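You operate a simulated robot arm through the tools that you are given. There is no shell and no other tool. Be economical: measure what you need, move in short steps, check, and stop when the job is done.

You run a simulated robot arm. Do the job below in one go: nothing can be reset, and whatever is moved stays where it is left.

JOB
Put the test weight and the small green cake on the small tray.
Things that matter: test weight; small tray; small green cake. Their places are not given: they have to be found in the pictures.

The check looks at the end state, three seconds after you hand in, the way a careful person would. Anything else that was tipped, shoved, dropped, spilled or broken makes it a failure.

ROBOT AND FRAMES
A 6-joint arm with a two-finger parallel gripper, fixed in place. Base frame: the origin is at the foot of the arm, x ahead of it, y to its left, z up; the work surface is at about z = 0. Lengths are in m, angles in degrees, forces in N, time in s.
With the tool pointing down near the work surface it reaches from about 0.14 to 0.58 m from the base axis. Its first joint turns from -66.0 to 66.0 degrees. Payload 2.1 kg.
The TCP is the grasp point between the finger pads, 0.03 m short of the fingertips. In the tool frame z runs along the fingers and y along their closing line. The gripper opens to 0.094 m. The fingers are 0.028 m wide and 0.01 m thick; the gripper's body (0.05 by 0.096 m) begins 0.055 m behind the TCP.
Orientation is told as [roll, pitch, yaw] about the base's x, y, z axes, in that order, counted from this pose: with the fingers straight down and closing along the base's y, the tool's x points along the base's -x, its y along +y and its z along -z.

CONTROLS
- The arm moves only by the tool apply_moves. Its argument "motion" is a list of rows, each a list of 3 entries, a list of its own where there are three numbers: the turn, a rotation vector about the base's x, y, z in degrees, then the shift along the base's x, y, z in m, then the finger opening in m, from 0 to 0.094. In form: [[[ax, ay, az], [tx, ty, tz], claw], ...]. A call has 1 to 20 rows; each row is the pose to reach, as a shift and turn from the pose commanded when the call began. Rows are played at 5 a second. More than 0.05 m and 8.6 degrees between two rows, or a gripper value outside its range, and nothing of the call is played. Where a pose cannot be reached the arm comes as near as it can. A force on the tool above 40 N (or 10 N above the force at the start of the call, whichever is more), or a blocked arm, ends the call early, and 0.2 s more pass. Each finger travels about 0.072 m/s and halts on what it meets, pressing with about 20 N; the grip force reading is that of the motor and also rises with nothing between the fingers. The clock runs only during rows and for 0.2 s after the last one: add rows that repeat a pose to give the fingers time. The reply holds the time, the measured pose of the TCP, the force on the tool along the base axes, the opening and the grip force, in the units named above and with some noise.
- Cameras (640 x 400 px; columns grow to the right, rows downward): "scene" is fixed at [0.0478, -0.3631, 0.4777]; the picture's right is [0.83, -0.56, 0.00], its down [-0.40, -0.60, -0.69] and it looks along [0.39, 0.58, -0.72] (base axes); focal length 214 px, centre (320, 200). "wrist" rides on the gripper at [-0.037, 0, -0.058] in the tool frame; the picture's right is [0.00, -1.00, 0.00], its down [0.97, 0.00, -0.24] and it looks along [0.24, 0.00, 0.97] (tool axes); focal length 218 px, centre (320, 200).
- camera(camera): a new picture of that camera. The clock stands still meanwhile.
- pixel_to_xyz(camera, pixels): for up to 12 pixels [column, row] of the newest picture of that camera ("zoom" is the newest enlarged one), the place [x, y, z] in the base frame of the surface seen there, good to about 0.002 m, but the place of the scene camera against the robot may be out by one fixed shift of up to 0.018 m in any direction. The clock stands still meanwhile.
- zoom(camera, box): a new picture of the part [left, top, right, bottom] of that camera's present view, enlarged. The clock stands still meanwhile.
- close_job(): hands the job in; it is judged then, once.

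Go step by step. Measure first, check grasps and placings, and put right what went wrong. The budget is 60 turns and 20 pictures, counting those below and the enlarged ones. Unless the task says otherwise, let go and move clear before handing in, and close with one line.

The tools are called after "Emit:" as name(argument=value, ...) on one line, values as JSON. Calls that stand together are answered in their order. apply_moves: Moves the arm, as the interface text tells. Its arguments: {"type":"object","properties":{"motion":{"type":"array"}},"required":["motion"]} The other tools are called the same way: camera (camera) takes a picture; pixel_to_xyz (camera, pixels) gives the place of the surface under pixels of a picture; zoom (camera, box) takes an enlarged picture of a part of a camera's view; close_job () hands the job in.

At the start:

```text
time_s: 0.0
tcp_pos: [0.2983, 0.1883, 0.2536]
ee_rot: [0.0, 0.0, 0.0]
ft_force: [-0.5, 0.0, 0.6]
finger_gap: 0.094
gripper_force: 0.0
```

scene: 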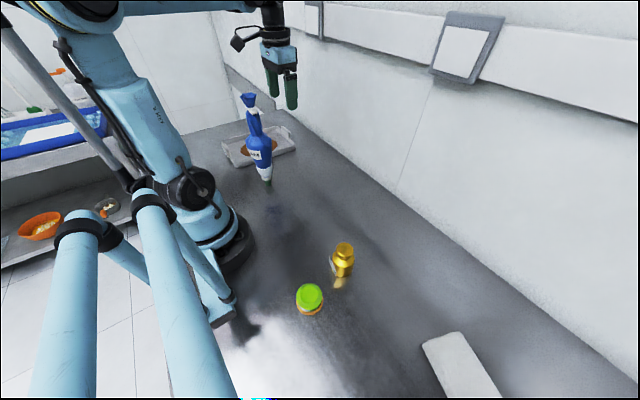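
wrist: 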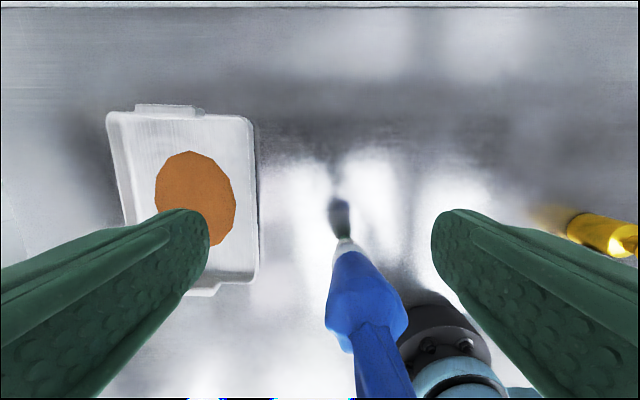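

The scene shows a tray near (258,148) with a blue bottle-like object in front of it, a golden weight near (343,260) and a green cake near (310,298). I'll enlarge these areas first.

Emit:
zoom(camera="scene", box=[200, 80, 328, 200])

Emit:
zoom(camera="scene", box=[270, 225, 398, 325])

Emit:
pixel_to_xyz(camera="scene", pixels=[[343, 245], [343, 252], [343, 270], [309, 291], [309, 312], [310, 298], [296, 300], [323, 298], [248, 98], [260, 150], [265, 172], [267, 184]])

Emit:
pixel_to_xyz(camera="wrist", pixels=[[195, 190], [120, 120], [245, 120], [250, 275], [230, 240], [345, 240], [340, 205], [365, 290], [370, 340], [380, 380], [605, 230], [170, 108]])

```text
3.33 times, centred on (264, 140) of scene
```

zoom: 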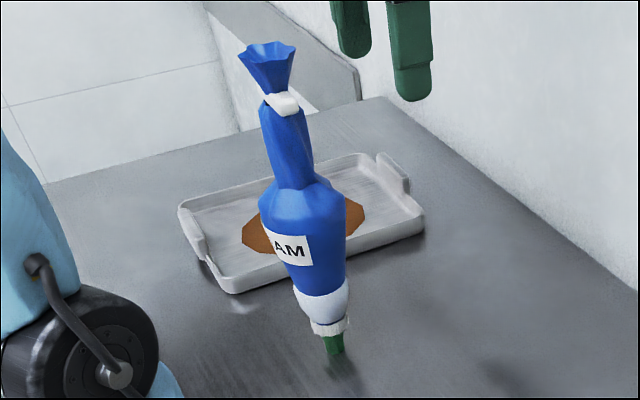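

```text
4.00 times, centred on (334, 275) of scene
```

zoom: 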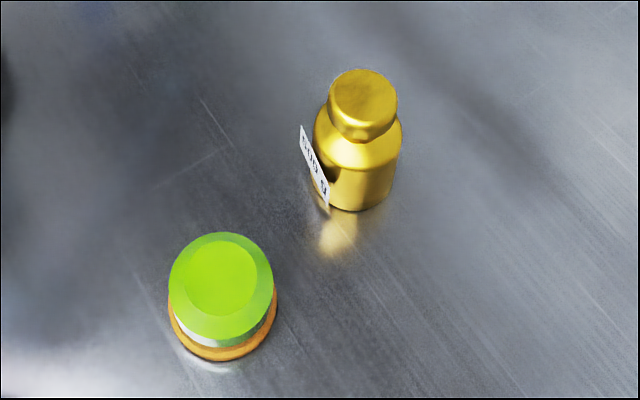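

```text
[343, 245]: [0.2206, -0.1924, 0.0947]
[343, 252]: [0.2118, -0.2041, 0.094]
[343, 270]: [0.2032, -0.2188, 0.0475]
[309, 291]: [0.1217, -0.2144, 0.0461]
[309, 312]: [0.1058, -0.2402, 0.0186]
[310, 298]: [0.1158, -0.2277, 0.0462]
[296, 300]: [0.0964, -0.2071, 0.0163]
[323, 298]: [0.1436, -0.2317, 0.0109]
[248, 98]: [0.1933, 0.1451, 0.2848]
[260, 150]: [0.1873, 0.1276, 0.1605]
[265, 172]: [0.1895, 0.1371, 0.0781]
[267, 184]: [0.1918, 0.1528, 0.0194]
```

```text
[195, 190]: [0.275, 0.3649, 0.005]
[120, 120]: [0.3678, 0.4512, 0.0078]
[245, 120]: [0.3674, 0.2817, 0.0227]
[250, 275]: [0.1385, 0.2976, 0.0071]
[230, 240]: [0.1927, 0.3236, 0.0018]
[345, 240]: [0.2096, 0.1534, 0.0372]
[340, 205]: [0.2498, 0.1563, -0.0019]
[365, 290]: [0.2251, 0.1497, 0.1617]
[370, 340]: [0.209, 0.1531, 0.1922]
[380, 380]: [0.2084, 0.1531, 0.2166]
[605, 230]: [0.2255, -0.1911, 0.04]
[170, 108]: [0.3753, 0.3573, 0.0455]
```

The weight stands upright near (0.21,-0.2), the cake near (0.12,-0.23), the tray near (0.27,0.36), and the piping bag stands on its nozzle near (0.21,0.15), so it must be avoided. I move outward, up and then across to look down on the weight and cake.

Emit:
apply_moves(motion=[[[0, 0, 0], [0.04, 0, 0.02], 0.094], [[0, 0, 0], [0.08, 0, 0.04], 0.094], [[0, 0, 0], [0.08, -0.045, 0.05], 0.094], [[0, 0, 0], [0.08, -0.09, 0.05], 0.094], [[0, 0, 0], [0.08, -0.135, 0.05], 0.094], [[0, 0, 0], [0.08, -0.18, 0.05], 0.094], [[0, 0, 0], [0.06, -0.225, 0.05], 0.094], [[0, 0, 0], [0.03, -0.26, 0.05], 0.094], [[0, 0, 0], [-0.0, -0.295, 0.04], 0.094], [[0, 0, 0], [-0.03, -0.33, 0.03], 0.094], [[0, 0, 0], [-0.06, -0.36, 0.02], 0.094], [[0, 0, 0], [-0.08, -0.39, 0.01], 0.094], [[0, 0, 0], [-0.08, -0.39, 0.01], 0.094]])

Emit:
camera(camera="wrist")

```text
time_s: 2.8
tcp_pos: [0.2164, -0.2026, 0.2637]
ee_rot: [0.1, -0.1, 0.1]
ft_force: [-0.1, -0.9, -0.8]
finger_gap: 0.0939
gripper_force: 0.0
```

```text
15 pictures are left
```

wrist: 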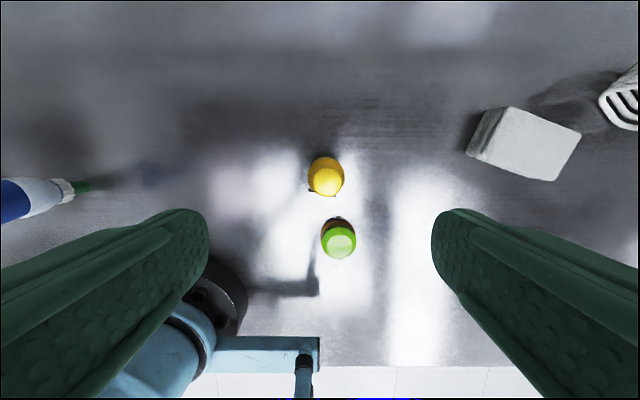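

Emit:
zoom(camera="wrist", box=[280, 145, 392, 269])

Emit:
pixel_to_xyz(camera="wrist", pixels=[[327, 181], [315, 181], [339, 181], [327, 170], [325, 160], [310, 176], [341, 243], [328, 243], [353, 243], [340, 225], [340, 255], [335, 195]])

```text
3.23 times, centred on (336, 207) of wrist
```

zoom: 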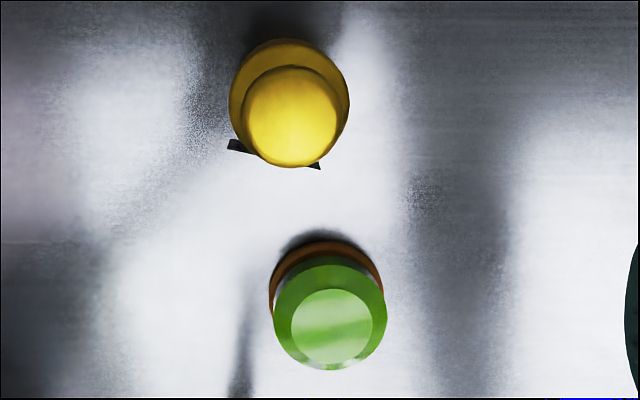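

```text
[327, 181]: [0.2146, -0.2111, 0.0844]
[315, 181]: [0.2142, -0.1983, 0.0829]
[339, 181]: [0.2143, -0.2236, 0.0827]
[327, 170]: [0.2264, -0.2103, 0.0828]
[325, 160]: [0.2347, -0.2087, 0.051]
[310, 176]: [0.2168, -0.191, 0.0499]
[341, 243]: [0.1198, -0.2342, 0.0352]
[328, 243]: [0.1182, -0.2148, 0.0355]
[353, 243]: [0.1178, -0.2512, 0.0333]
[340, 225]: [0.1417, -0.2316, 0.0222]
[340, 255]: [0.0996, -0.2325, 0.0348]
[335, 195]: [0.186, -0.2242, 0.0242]
```

The wrist view puts the weight's axis at about (0.2135,-0.2115), height 0.084, body radius about 0.023, with its label on the -x side turned about 14°. The cake is at (0.12,-0.233), top 0.036. I turn -14° to keep the fingers off the label, go down over the weight body and close.

Emit:
apply_moves(motion=[[[0, 0, -7], [-0.004, -0.0095, -0.03], 0.094], [[0, 0, -14], [-0.004, -0.0095, -0.07], 0.094], [[0, 0, -14], [-0.004, -0.0095, -0.11], 0.094], [[0, 0, -14], [-0.004, -0.0095, -0.15], 0.094], [[0, 0, -14], [-0.004, -0.0095, -0.18], 0.094], [[0, 0, -14], [-0.004, -0.0095, -0.2], 0.094], [[0, 0, -14], [-0.004, -0.0095, -0.218], 0.094], [[0, 0, -14], [-0.004, -0.0095, -0.218], 0.094]])

Emit:
camera(camera="wrist")

```text
time_s: 4.6
tcp_pos: [0.2142, -0.2132, 0.0459]
ee_rot: [0.0, 0.0, -14.0]
ft_force: [0.1, -0.4, -0.3]
finger_gap: 0.094
gripper_force: 0.0
```

```text
13 pictures are left
```

wrist: 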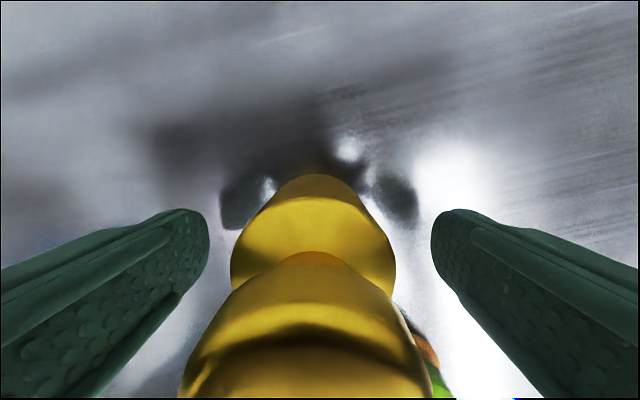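

The weight sits centred between the fingers (columns 180–430 against pads at 205 and 435). I close on it.

Emit:
apply_moves(motion=[[[0, 0, 0], [0, 0, 0], 0.07], [[0, 0, 0], [0, 0, 0], 0.05], [[0, 0, 0], [0, 0, 0], 0.038], [[0, 0, 0], [0, 0, 0], 0.036], [[0, 0, 0], [0, 0, 0], 0.036], [[0, 0, 0], [0, 0, 0], 0.036]])

```text
time_s: 6.0
tcp_pos: [0.2132, -0.2129, 0.0464]
ee_rot: [0.0, 0.0, -14.0]
ft_force: [-1.5, 0.9, 0.2]
finger_gap: 0.0477
gripper_force: 20.0
```

Gripped with a gap of 0.0477 m at 20 N. I lift and carry it by the outer path, x about 0.37, clear of the bag.

Emit:
apply_moves(motion=[[[0, 0, 0], [0, 0, 0.03], 0.036], [[0, 0, 0], [0, 0, 0.07], 0.036], [[0, 0, 0], [0, 0, 0.115], 0.036], [[0, 0, 0], [0.01, 0.01, 0.16], 0.036], [[0, 0, 0], [0.03, 0.03, 0.2], 0.036], [[0, 0, 0], [0.06, 0.05, 0.23], 0.036], [[0, 0, 0], [0.09, 0.08, 0.25], 0.036], [[0, 0, 0], [0.12, 0.11, 0.27], 0.036], [[0, 0, 0], [0.145, 0.15, 0.275], 0.036], [[0, 0, 0], [0.16, 0.195, 0.275], 0.036], [[0, 0, 0], [0.16, 0.24, 0.275], 0.036], [[0, 0, 0], [0.16, 0.285, 0.275], 0.036], [[0, 0, 0], [0.16, 0.33, 0.275], 0.036], [[0, 0, 0], [0.16, 0.375, 0.275], 0.036], [[0, 0, 0], [0.16, 0.42, 0.265], 0.036], [[0, 0, 0], [0.16, 0.465, 0.255], 0.036], [[0, 0, 0], [0.15, 0.51, 0.25], 0.036], [[0, 0, 0], [0.14, 0.54, 0.245], 0.036], [[0, 0, 0], [0.13, 0.56, 0.24], 0.036], [[0, 0, 0], [0.13, 0.56, 0.24], 0.036]])

Emit:
camera(camera="wrist")

Emit:
camera(camera="scene")

```text
time_s: 10.2
tcp_pos: [0.3466, 0.3504, 0.2866]
ee_rot: [0.0, 0.0, -14.0]
ft_force: [0.4, 0.2, -5.3]
finger_gap: 0.0476
gripper_force: 19.7
```

```text
12 pictures are left
```

wrist: 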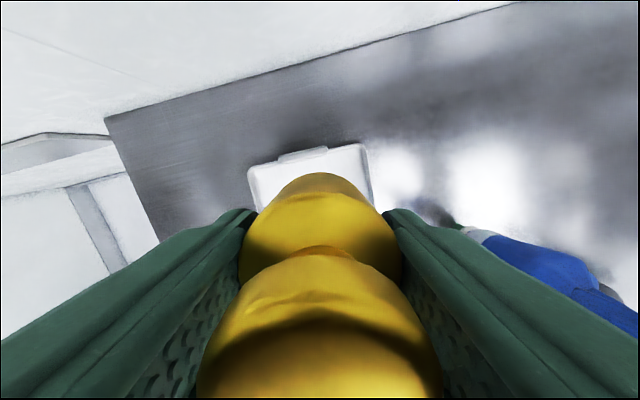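

```text
11 pictures are left
```

scene: 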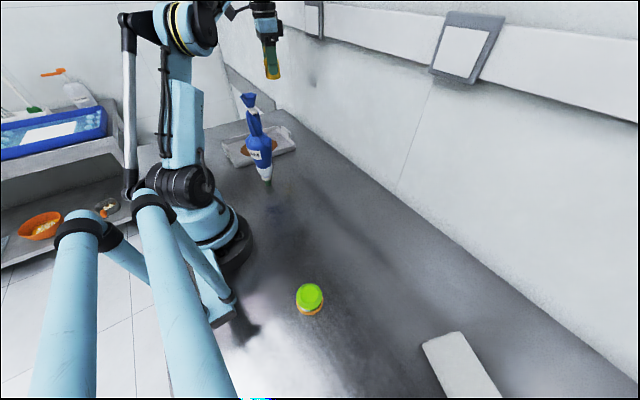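

The carry went well and the bag is unmoved. I measure the tray's corners and floor in both pictures.

Emit:
pixel_to_xyz(camera="scene", pixels=[[239, 166], [223, 143], [275, 127], [294, 147], [242, 152], [276, 144], [285, 143], [235, 157], [268, 131], [229, 146], [284, 129], [239, 145]])

Emit:
pixel_to_xyz(camera="wrist", pixels=[[251, 170], [362, 147], [370, 195], [303, 155], [265, 175], [355, 160], [256, 205], [350, 180], [480, 235], [455, 215]])

```text
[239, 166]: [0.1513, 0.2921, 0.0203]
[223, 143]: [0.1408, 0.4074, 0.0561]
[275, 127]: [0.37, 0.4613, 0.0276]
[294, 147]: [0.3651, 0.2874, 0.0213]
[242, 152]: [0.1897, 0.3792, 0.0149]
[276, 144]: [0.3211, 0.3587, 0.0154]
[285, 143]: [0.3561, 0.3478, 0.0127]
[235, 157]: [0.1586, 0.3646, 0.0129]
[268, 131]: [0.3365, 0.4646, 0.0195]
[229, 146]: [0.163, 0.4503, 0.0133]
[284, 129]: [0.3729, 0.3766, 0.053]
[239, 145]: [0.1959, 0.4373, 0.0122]
```

```text
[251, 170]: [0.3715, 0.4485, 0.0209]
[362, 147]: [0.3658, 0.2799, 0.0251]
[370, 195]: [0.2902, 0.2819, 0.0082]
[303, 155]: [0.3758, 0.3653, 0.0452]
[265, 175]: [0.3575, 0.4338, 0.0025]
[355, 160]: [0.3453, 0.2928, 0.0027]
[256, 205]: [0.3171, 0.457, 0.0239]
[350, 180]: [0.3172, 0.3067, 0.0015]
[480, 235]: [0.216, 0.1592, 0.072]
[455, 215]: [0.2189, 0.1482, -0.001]
```

The tray spans x 0.15–0.37 and y 0.285–0.455 with its floor near z 0.002. I want to know what the brown disc on it is before choosing spots.

Emit:
zoom(camera="scene", box=[218, 115, 300, 172])

```text
7.02 times, centred on (259, 144) of scene
```

zoom: 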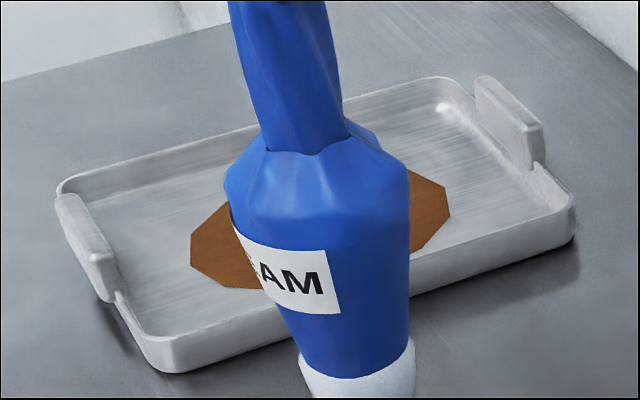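

The disc looks like a flat mark on the tray floor. I'll keep both items off it: weight at about (0.333,0.408), cake at about (0.333,0.333). I square the gripper up and go down to just above the floor.

Emit:
apply_moves(motion=[[[0, 0, 7], [-0.006, 0.03, 0], 0.036], [[0, 0, 14], [-0.012, 0.0585, 0], 0.036], [[0, 0, 14], [-0.012, 0.0585, -0.045], 0.036], [[0, 0, 14], [-0.012, 0.0585, -0.09], 0.036], [[0, 0, 14], [-0.012, 0.0585, -0.13], 0.036], [[0, 0, 14], [-0.012, 0.0585, -0.165], 0.036], [[0, 0, 14], [-0.012, 0.0585, -0.195], 0.036], [[0, 0, 14], [-0.012, 0.0585, -0.215], 0.036], [[0, 0, 14], [-0.012, 0.0585, -0.228], 0.036], [[0, 0, 14], [-0.012, 0.0585, -0.228], 0.036]])

Emit:
zoom(camera="scene", box=[218, 80, 318, 172])

```text
time_s: 12.4
tcp_pos: [0.331, 0.4077, 0.0585]
ee_rot: [0.0, -0.1, 0.0]
ft_force: [-1.0, 1.6, -5.2]
finger_gap: 0.0477
gripper_force: 20.4
out of reach, approached as far as the arm can: row 2
```

```text
4.35 times, centred on (268, 126) of scene
```

zoom: 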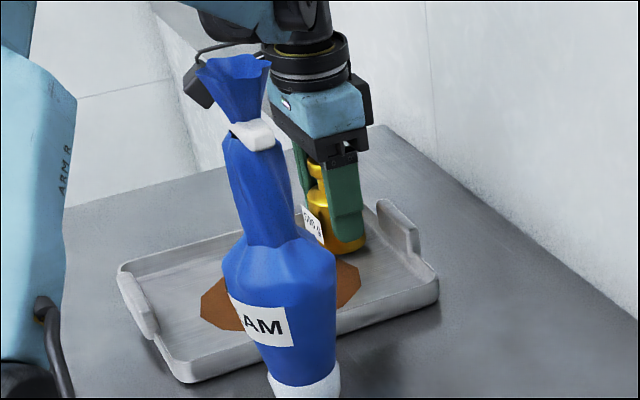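

The weight hangs just inside the tray's far corner, clear of rim and disc. I lower in 2 mm steps until contact.

Emit:
apply_moves(motion=[[[0, 0, 0], [0, 0, -0.003], 0.036], [[0, 0, 0], [0, 0, -0.006], 0.036], [[0, 0, 0], [0, 0, -0.008], 0.036], [[0, 0, 0], [0, 0, -0.009], 0.036], [[0, 0, 0], [0, 0, -0.009], 0.036]])

```text
time_s: 13.6
tcp_pos: [0.3313, 0.4072, 0.0513]
ee_rot: [0.0, 0.0, 0.0]
ft_force: [-3.1, -0.2, 15.8]
finger_gap: 0.0477
gripper_force: 19.9
```

The upward force jumped from -5 to +16 N, so the weight is on the floor. I back off 1 mm, open a little, check, and rise.

Emit:
apply_moves(motion=[[[0, 0, 0], [0, 0, 0.0015], 0.036], [[0, 0, 0], [0, 0, 0.0015], 0.05], [[0, 0, 0], [0, 0, 0.0015], 0.056], [[0, 0, 0], [0, 0, 0.0015], 0.057], [[0, 0, 0], [0, 0, 0.02], 0.057], [[0, 0, 0], [0, 0, 0.05], 0.058], [[0, 0, 0], [0, 0, 0.09], 0.07], [[0, 0, 0], [0, 0, 0.13], 0.09], [[0, 0, 0], [0, -0.03, 0.17], 0.094], [[0, 0, 0], [0, -0.06, 0.21], 0.094]])

Emit:
camera(camera="wrist")

```text
time_s: 15.8
tcp_pos: [0.3343, 0.3464, 0.2595]
ee_rot: [0.0, 0.0, -0.1]
ft_force: [-0.1, 0.1, 0.3]
finger_gap: 0.0943
gripper_force: 0.0
```

```text
8 pictures are left
```

wrist: 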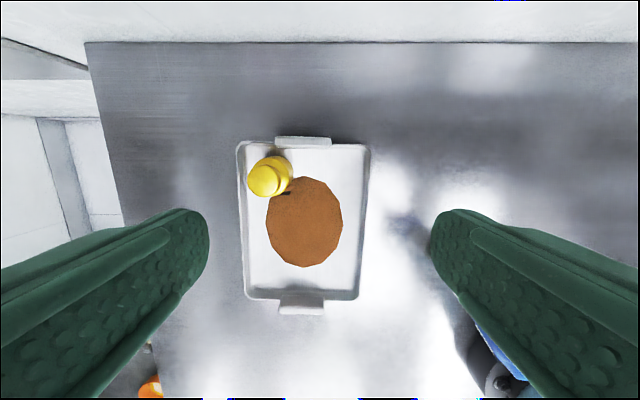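

The weight stands upright at (270,175) inside the tray. I check positions for the cake's spot.

Emit:
pixel_to_xyz(camera="wrist", pixels=[[266, 178], [280, 170], [340, 170], [364, 170], [320, 178], [342, 220], [305, 220], [268, 220], [305, 266], [330, 160], [368, 150], [320, 290]])

```text
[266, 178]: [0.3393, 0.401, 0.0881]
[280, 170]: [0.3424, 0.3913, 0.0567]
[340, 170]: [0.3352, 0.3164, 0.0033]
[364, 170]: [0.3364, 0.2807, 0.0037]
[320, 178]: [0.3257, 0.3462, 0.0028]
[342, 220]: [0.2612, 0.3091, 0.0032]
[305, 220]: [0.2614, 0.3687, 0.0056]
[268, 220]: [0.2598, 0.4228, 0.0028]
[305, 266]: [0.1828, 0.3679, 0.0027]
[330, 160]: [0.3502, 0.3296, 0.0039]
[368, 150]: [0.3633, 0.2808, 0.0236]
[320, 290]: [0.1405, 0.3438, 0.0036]
```

The weight is at about (0.336,0.403), and there is bare tray floor around (0.337,0.327) for the cake. I go back along the outer path to above the cake.

Emit:
apply_moves(motion=[[[0, 0, 0], [0.025, -0.02, 0.035], 0.094], [[0, 0, 0], [0.04, -0.06, 0.05], 0.094], [[0, 0, 0], [0.04, -0.105, 0.055], 0.094], [[0, 0, 0], [0.04, -0.15, 0.055], 0.094], [[0, 0, 0], [0.04, -0.195, 0.055], 0.094], [[0, 0, 0], [0.04, -0.24, 0.055], 0.094], [[0, 0, 0], [0.04, -0.285, 0.055], 0.094], [[0, 0, 0], [0.035, -0.33, 0.055], 0.094], [[0, 0, 0], [0.02, -0.37, 0.05], 0.094], [[0, 0, 0], [-0.01, -0.405, 0.045], 0.094], [[0, 0, 0], [-0.04, -0.44, 0.04], 0.094], [[0, 0, 0], [-0.07, -0.47, 0.03], 0.094], [[0, 0, 0], [-0.1, -0.5, 0.02], 0.094], [[0, 0, 0], [-0.13, -0.53, 0.0], 0.094], [[0, 0, 0], [-0.16, -0.55, -0.025], 0.094], [[0, 0, 0], [-0.185, -0.57, -0.055], 0.094], [[0, 0, 0], [-0.2, -0.58, -0.09], 0.094], [[0, 0, 0], [-0.212, -0.58, -0.12], 0.094], [[0, 0, 0], [-0.212, -0.58, -0.12], 0.094]])

Emit:
camera(camera="wrist")

```text
time_s: 19.8
tcp_pos: [0.1192, -0.2306, 0.1401]
ee_rot: [0.1, 0.1, 0.0]
ft_force: [-0.7, 0.2, 0.5]
finger_gap: 0.094
gripper_force: 0.1
```

```text
7 pictures are left
```

wrist: 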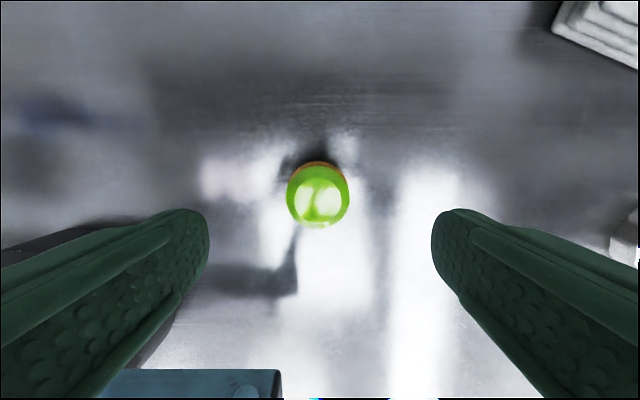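

Emit:
pixel_to_xyz(camera="wrist", pixels=[[318, 203], [300, 203], [336, 203], [318, 185], [318, 220], [318, 164], [288, 195], [348, 195]])

```text
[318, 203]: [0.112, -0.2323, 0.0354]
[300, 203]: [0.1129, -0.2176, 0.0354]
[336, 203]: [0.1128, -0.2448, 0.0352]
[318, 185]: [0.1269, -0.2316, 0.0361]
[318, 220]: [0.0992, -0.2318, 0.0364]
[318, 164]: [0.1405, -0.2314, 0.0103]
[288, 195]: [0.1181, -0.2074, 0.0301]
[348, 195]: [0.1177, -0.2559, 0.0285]
```

The cake centre is about (0.117,-0.2315), radius 0.024, top 0.036. I go down with the tips 10 mm above the surface and close gently.

Emit:
apply_moves(motion=[[[0, 0, 0], [-0.003, 0, -0.035], 0.094], [[0, 0, 0], [-0.003, 0, -0.065], 0.094], [[0, 0, 0], [-0.003, 0, -0.085], 0.094], [[0, 0, 0], [-0.003, 0, -0.1], 0.094], [[0, 0, 0], [-0.003, 0, -0.1], 0.075], [[0, 0, 0], [-0.003, 0, -0.1], 0.06], [[0, 0, 0], [-0.003, 0, -0.1], 0.05], [[0, 0, 0], [-0.003, 0, -0.1], 0.045], [[0, 0, 0], [-0.003, 0, -0.1], 0.043], [[0, 0, 0], [-0.003, 0, -0.1], 0.043]])

```text
time_s: 22.0
tcp_pos: [0.1177, -0.2322, 0.0399]
ee_rot: [0.1, 0.0, -0.1]
ft_force: [0.3, 0.4, 0.4]
finger_gap: 0.0507
gripper_force: 20.1
```

Held with a gap of 0.0507 m at 20 N. I lift and carry it along the outer path to above the tray.

Emit:
apply_moves(motion=[[[0, 0, 0], [0, 0, 0.03], 0.043], [[0, 0, 0], [0, 0, 0.07], 0.043], [[0, 0, 0], [0.015, 0, 0.115], 0.043], [[0, 0, 0], [0.04, 0.015, 0.155], 0.043], [[0, 0, 0], [0.07, 0.035, 0.19], 0.043], [[0, 0, 0], [0.1, 0.06, 0.22], 0.043], [[0, 0, 0], [0.13, 0.09, 0.245], 0.043], [[0, 0, 0], [0.165, 0.12, 0.26], 0.043], [[0, 0, 0], [0.2, 0.15, 0.27], 0.043], [[0, 0, 0], [0.235, 0.18, 0.275], 0.043], [[0, 0, 0], [0.255, 0.22, 0.275], 0.043], [[0, 0, 0], [0.255, 0.265, 0.275], 0.043], [[0, 0, 0], [0.255, 0.31, 0.275], 0.043], [[0, 0, 0], [0.255, 0.355, 0.275], 0.043], [[0, 0, 0], [0.255, 0.4, 0.275], 0.043], [[0, 0, 0], [0.255, 0.445, 0.27], 0.043], [[0, 0, 0], [0.25, 0.49, 0.26], 0.043], [[0, 0, 0], [0.24, 0.53, 0.24], 0.043], [[0, 0, 0], [0.22, 0.559, 0.21], 0.043], [[0, 0, 0], [0.22, 0.559, 0.21], 0.043]])

Emit:
camera(camera="wrist")

```text
refused: row 5 steps farther than a row can; nothing moved
```

```text
6 pictures are left
```

wrist: 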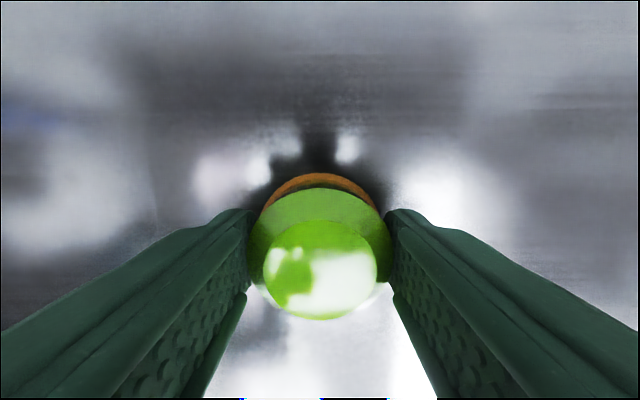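

The grasp looks good, but a row stepped slightly more than 0.05 m. I split the move into shorter rows, stopping halfway.

Emit:
apply_moves(motion=[[[0, 0, 0], [0, 0, 0.03], 0.043], [[0, 0, 0], [0, 0, 0.07], 0.043], [[0, 0, 0], [0.015, 0, 0.11], 0.043], [[0, 0, 0], [0.035, 0.01, 0.145], 0.043], [[0, 0, 0], [0.06, 0.025, 0.18], 0.043], [[0, 0, 0], [0.085, 0.045, 0.21], 0.043], [[0, 0, 0], [0.115, 0.065, 0.235], 0.043], [[0, 0, 0], [0.145, 0.09, 0.255], 0.043], [[0, 0, 0], [0.18, 0.115, 0.27], 0.043], [[0, 0, 0], [0.215, 0.145, 0.275], 0.043], [[0, 0, 0], [0.245, 0.18, 0.275], 0.043], [[0, 0, 0], [0.255, 0.22, 0.275], 0.043]])

Emit:
apply_moves(motion=[[[0, 0, 0], [0, 0.045, 0], 0.043], [[0, 0, 0], [0, 0.09, 0], 0.043], [[0, 0, 0], [0, 0.135, 0], 0.043], [[0, 0, 0], [0, 0.18, 0], 0.043], [[0, 0, 0], [0, 0.225, -0.005], 0.043], [[0, 0, 0], [-0.005, 0.27, -0.015], 0.043], [[0, 0, 0], [-0.015, 0.31, -0.03], 0.043], [[0, 0, 0], [-0.0355, 0.339, -0.06], 0.043], [[0, 0, 0], [-0.0355, 0.339, -0.06], 0.043]])

Emit:
camera(camera="wrist")

```text
time_s: 24.6
tcp_pos: [0.3715, -0.0114, 0.3149]
ee_rot: [0.0, 0.0, -0.1]
ft_force: [0.3, -0.3, -0.6]
finger_gap: 0.0514
gripper_force: 19.5
```

```text
time_s: 26.6
tcp_pos: [0.335, 0.3262, 0.2526]
ee_rot: [0.0, 0.0, 0.0]
ft_force: [0.2, 0.6, -1.3]
finger_gap: 0.0507
gripper_force: 20.0
```

```text
5 pictures are left
```

wrist: 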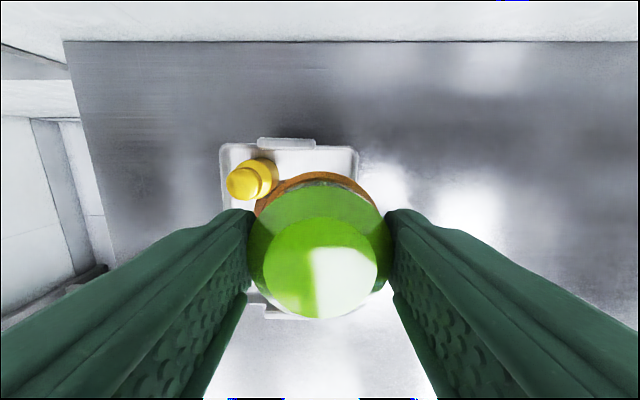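

Still held, and the tray and weight are unchanged. I shift 3.5 mm toward the tray's middle so both fingers have room, and lower to just above the floor.

Emit:
apply_moves(motion=[[[0, 0, 0], [0.001, 0.0035, -0.04], 0.043], [[0, 0, 0], [0.001, 0.0035, -0.08], 0.043], [[0, 0, 0], [0.001, 0.0035, -0.12], 0.043], [[0, 0, 0], [0.001, 0.0035, -0.15], 0.043], [[0, 0, 0], [0.001, 0.0035, -0.175], 0.043], [[0, 0, 0], [0.001, 0.0035, -0.19], 0.043], [[0, 0, 0], [0.001, 0.0035, -0.198], 0.043], [[0, 0, 0], [0.001, 0.0035, -0.198], 0.043]])

Emit:
zoom(camera="scene", box=[218, 80, 318, 172])

```text
time_s: 28.4
tcp_pos: [0.3367, 0.3291, 0.0575]
ee_rot: [0.0, 0.0, 0.0]
ft_force: [0.3, 0.2, -0.3]
finger_gap: 0.0512
gripper_force: 19.9
```

```text
4.35 times, centred on (268, 126) of scene
```

zoom: 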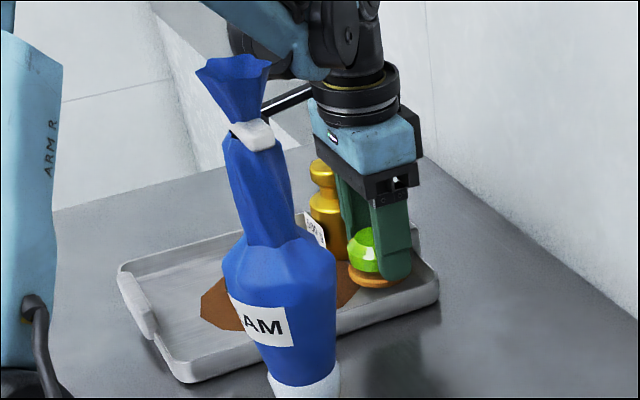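

The cake hangs over bare floor next to the weight with no contact. I lower in small steps.

Emit:
apply_moves(motion=[[[0, 0, 0], [0, 0, -0.005], 0.043], [[0, 0, 0], [0, 0, -0.009], 0.043], [[0, 0, 0], [0, 0, -0.0115], 0.043], [[0, 0, 0], [0, 0, -0.0115], 0.043]])

```text
time_s: 29.4
tcp_pos: [0.3379, 0.3294, 0.0429]
ee_rot: [0.0, 0.0, 0.0]
ft_force: [0.1, -0.3, -0.4]
finger_gap: 0.0511
gripper_force: 20.2
```

No contact yet, so I go down another 2 mm slowly.

Emit:
apply_moves(motion=[[[0, 0, 0], [0, 0, -0.001], 0.043], [[0, 0, 0], [0, 0, -0.002], 0.043], [[0, 0, 0], [0, 0, -0.002], 0.043]])

```text
time_s: 30.2
tcp_pos: [0.3381, 0.3298, 0.042]
ee_rot: [0.0, 0.1, 0.0]
ft_force: [-1.0, 1.7, 12.1]
finger_gap: 0.0508
gripper_force: 20.3
```

The force rose to +12 N, so the cake is on the tray floor. I back off 1 mm, open by a few mm, and rise clear.

Emit:
apply_moves(motion=[[[0, 0, 0], [0, 0, 0.001], 0.043], [[0, 0, 0], [0, 0, 0.001], 0.052], [[0, 0, 0], [0, 0, 0.001], 0.058], [[0, 0, 0], [0, 0, 0.001], 0.059], [[0, 0, 0], [0, 0, 0.001], 0.059], [[0, 0, 0], [0, 0, 0.02], 0.059], [[0, 0, 0], [0, 0, 0.05], 0.059], [[0, 0, 0], [0, 0, 0.09], 0.059], [[0, 0, 0], [0, 0, 0.135], 0.07], [[0, 0, 0], [0, 0, 0.18], 0.08], [[0, 0, 0], [0, 0, 0.22], 0.094], [[0, 0, 0], [0, 0, 0.22], 0.094]])

Emit:
camera(camera="wrist")

Emit:
camera(camera="scene")

```text
time_s: 32.8
tcp_pos: [0.3381, 0.3279, 0.2624]
ee_rot: [0.0, 0.0, -0.1]
ft_force: [0.2, 0.4, -0.2]
finger_gap: 0.094
gripper_force: 0.1
```

```text
3 pictures are left
```

wrist: 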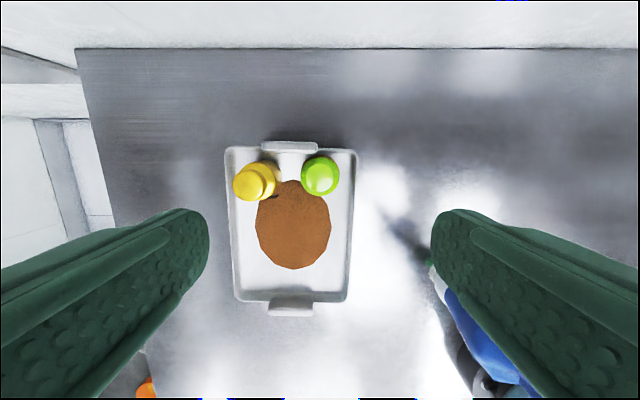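

```text
2 pictures are left
```

scene: 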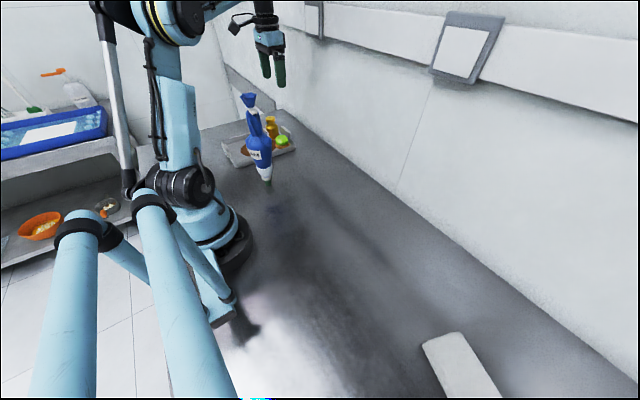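

Both items stand upright on the tray, the weight at wrist pixel (255,180) and the cake at (320,175). The bag and everything else are undisturbed and the gripper is open and clear, so I hand in.

Emit:
close_job()

```text
The job is handed in.
```

The test weight and the small green cake are both standing upright on the small tray, the gripper is open and clear, and nothing else was moved.
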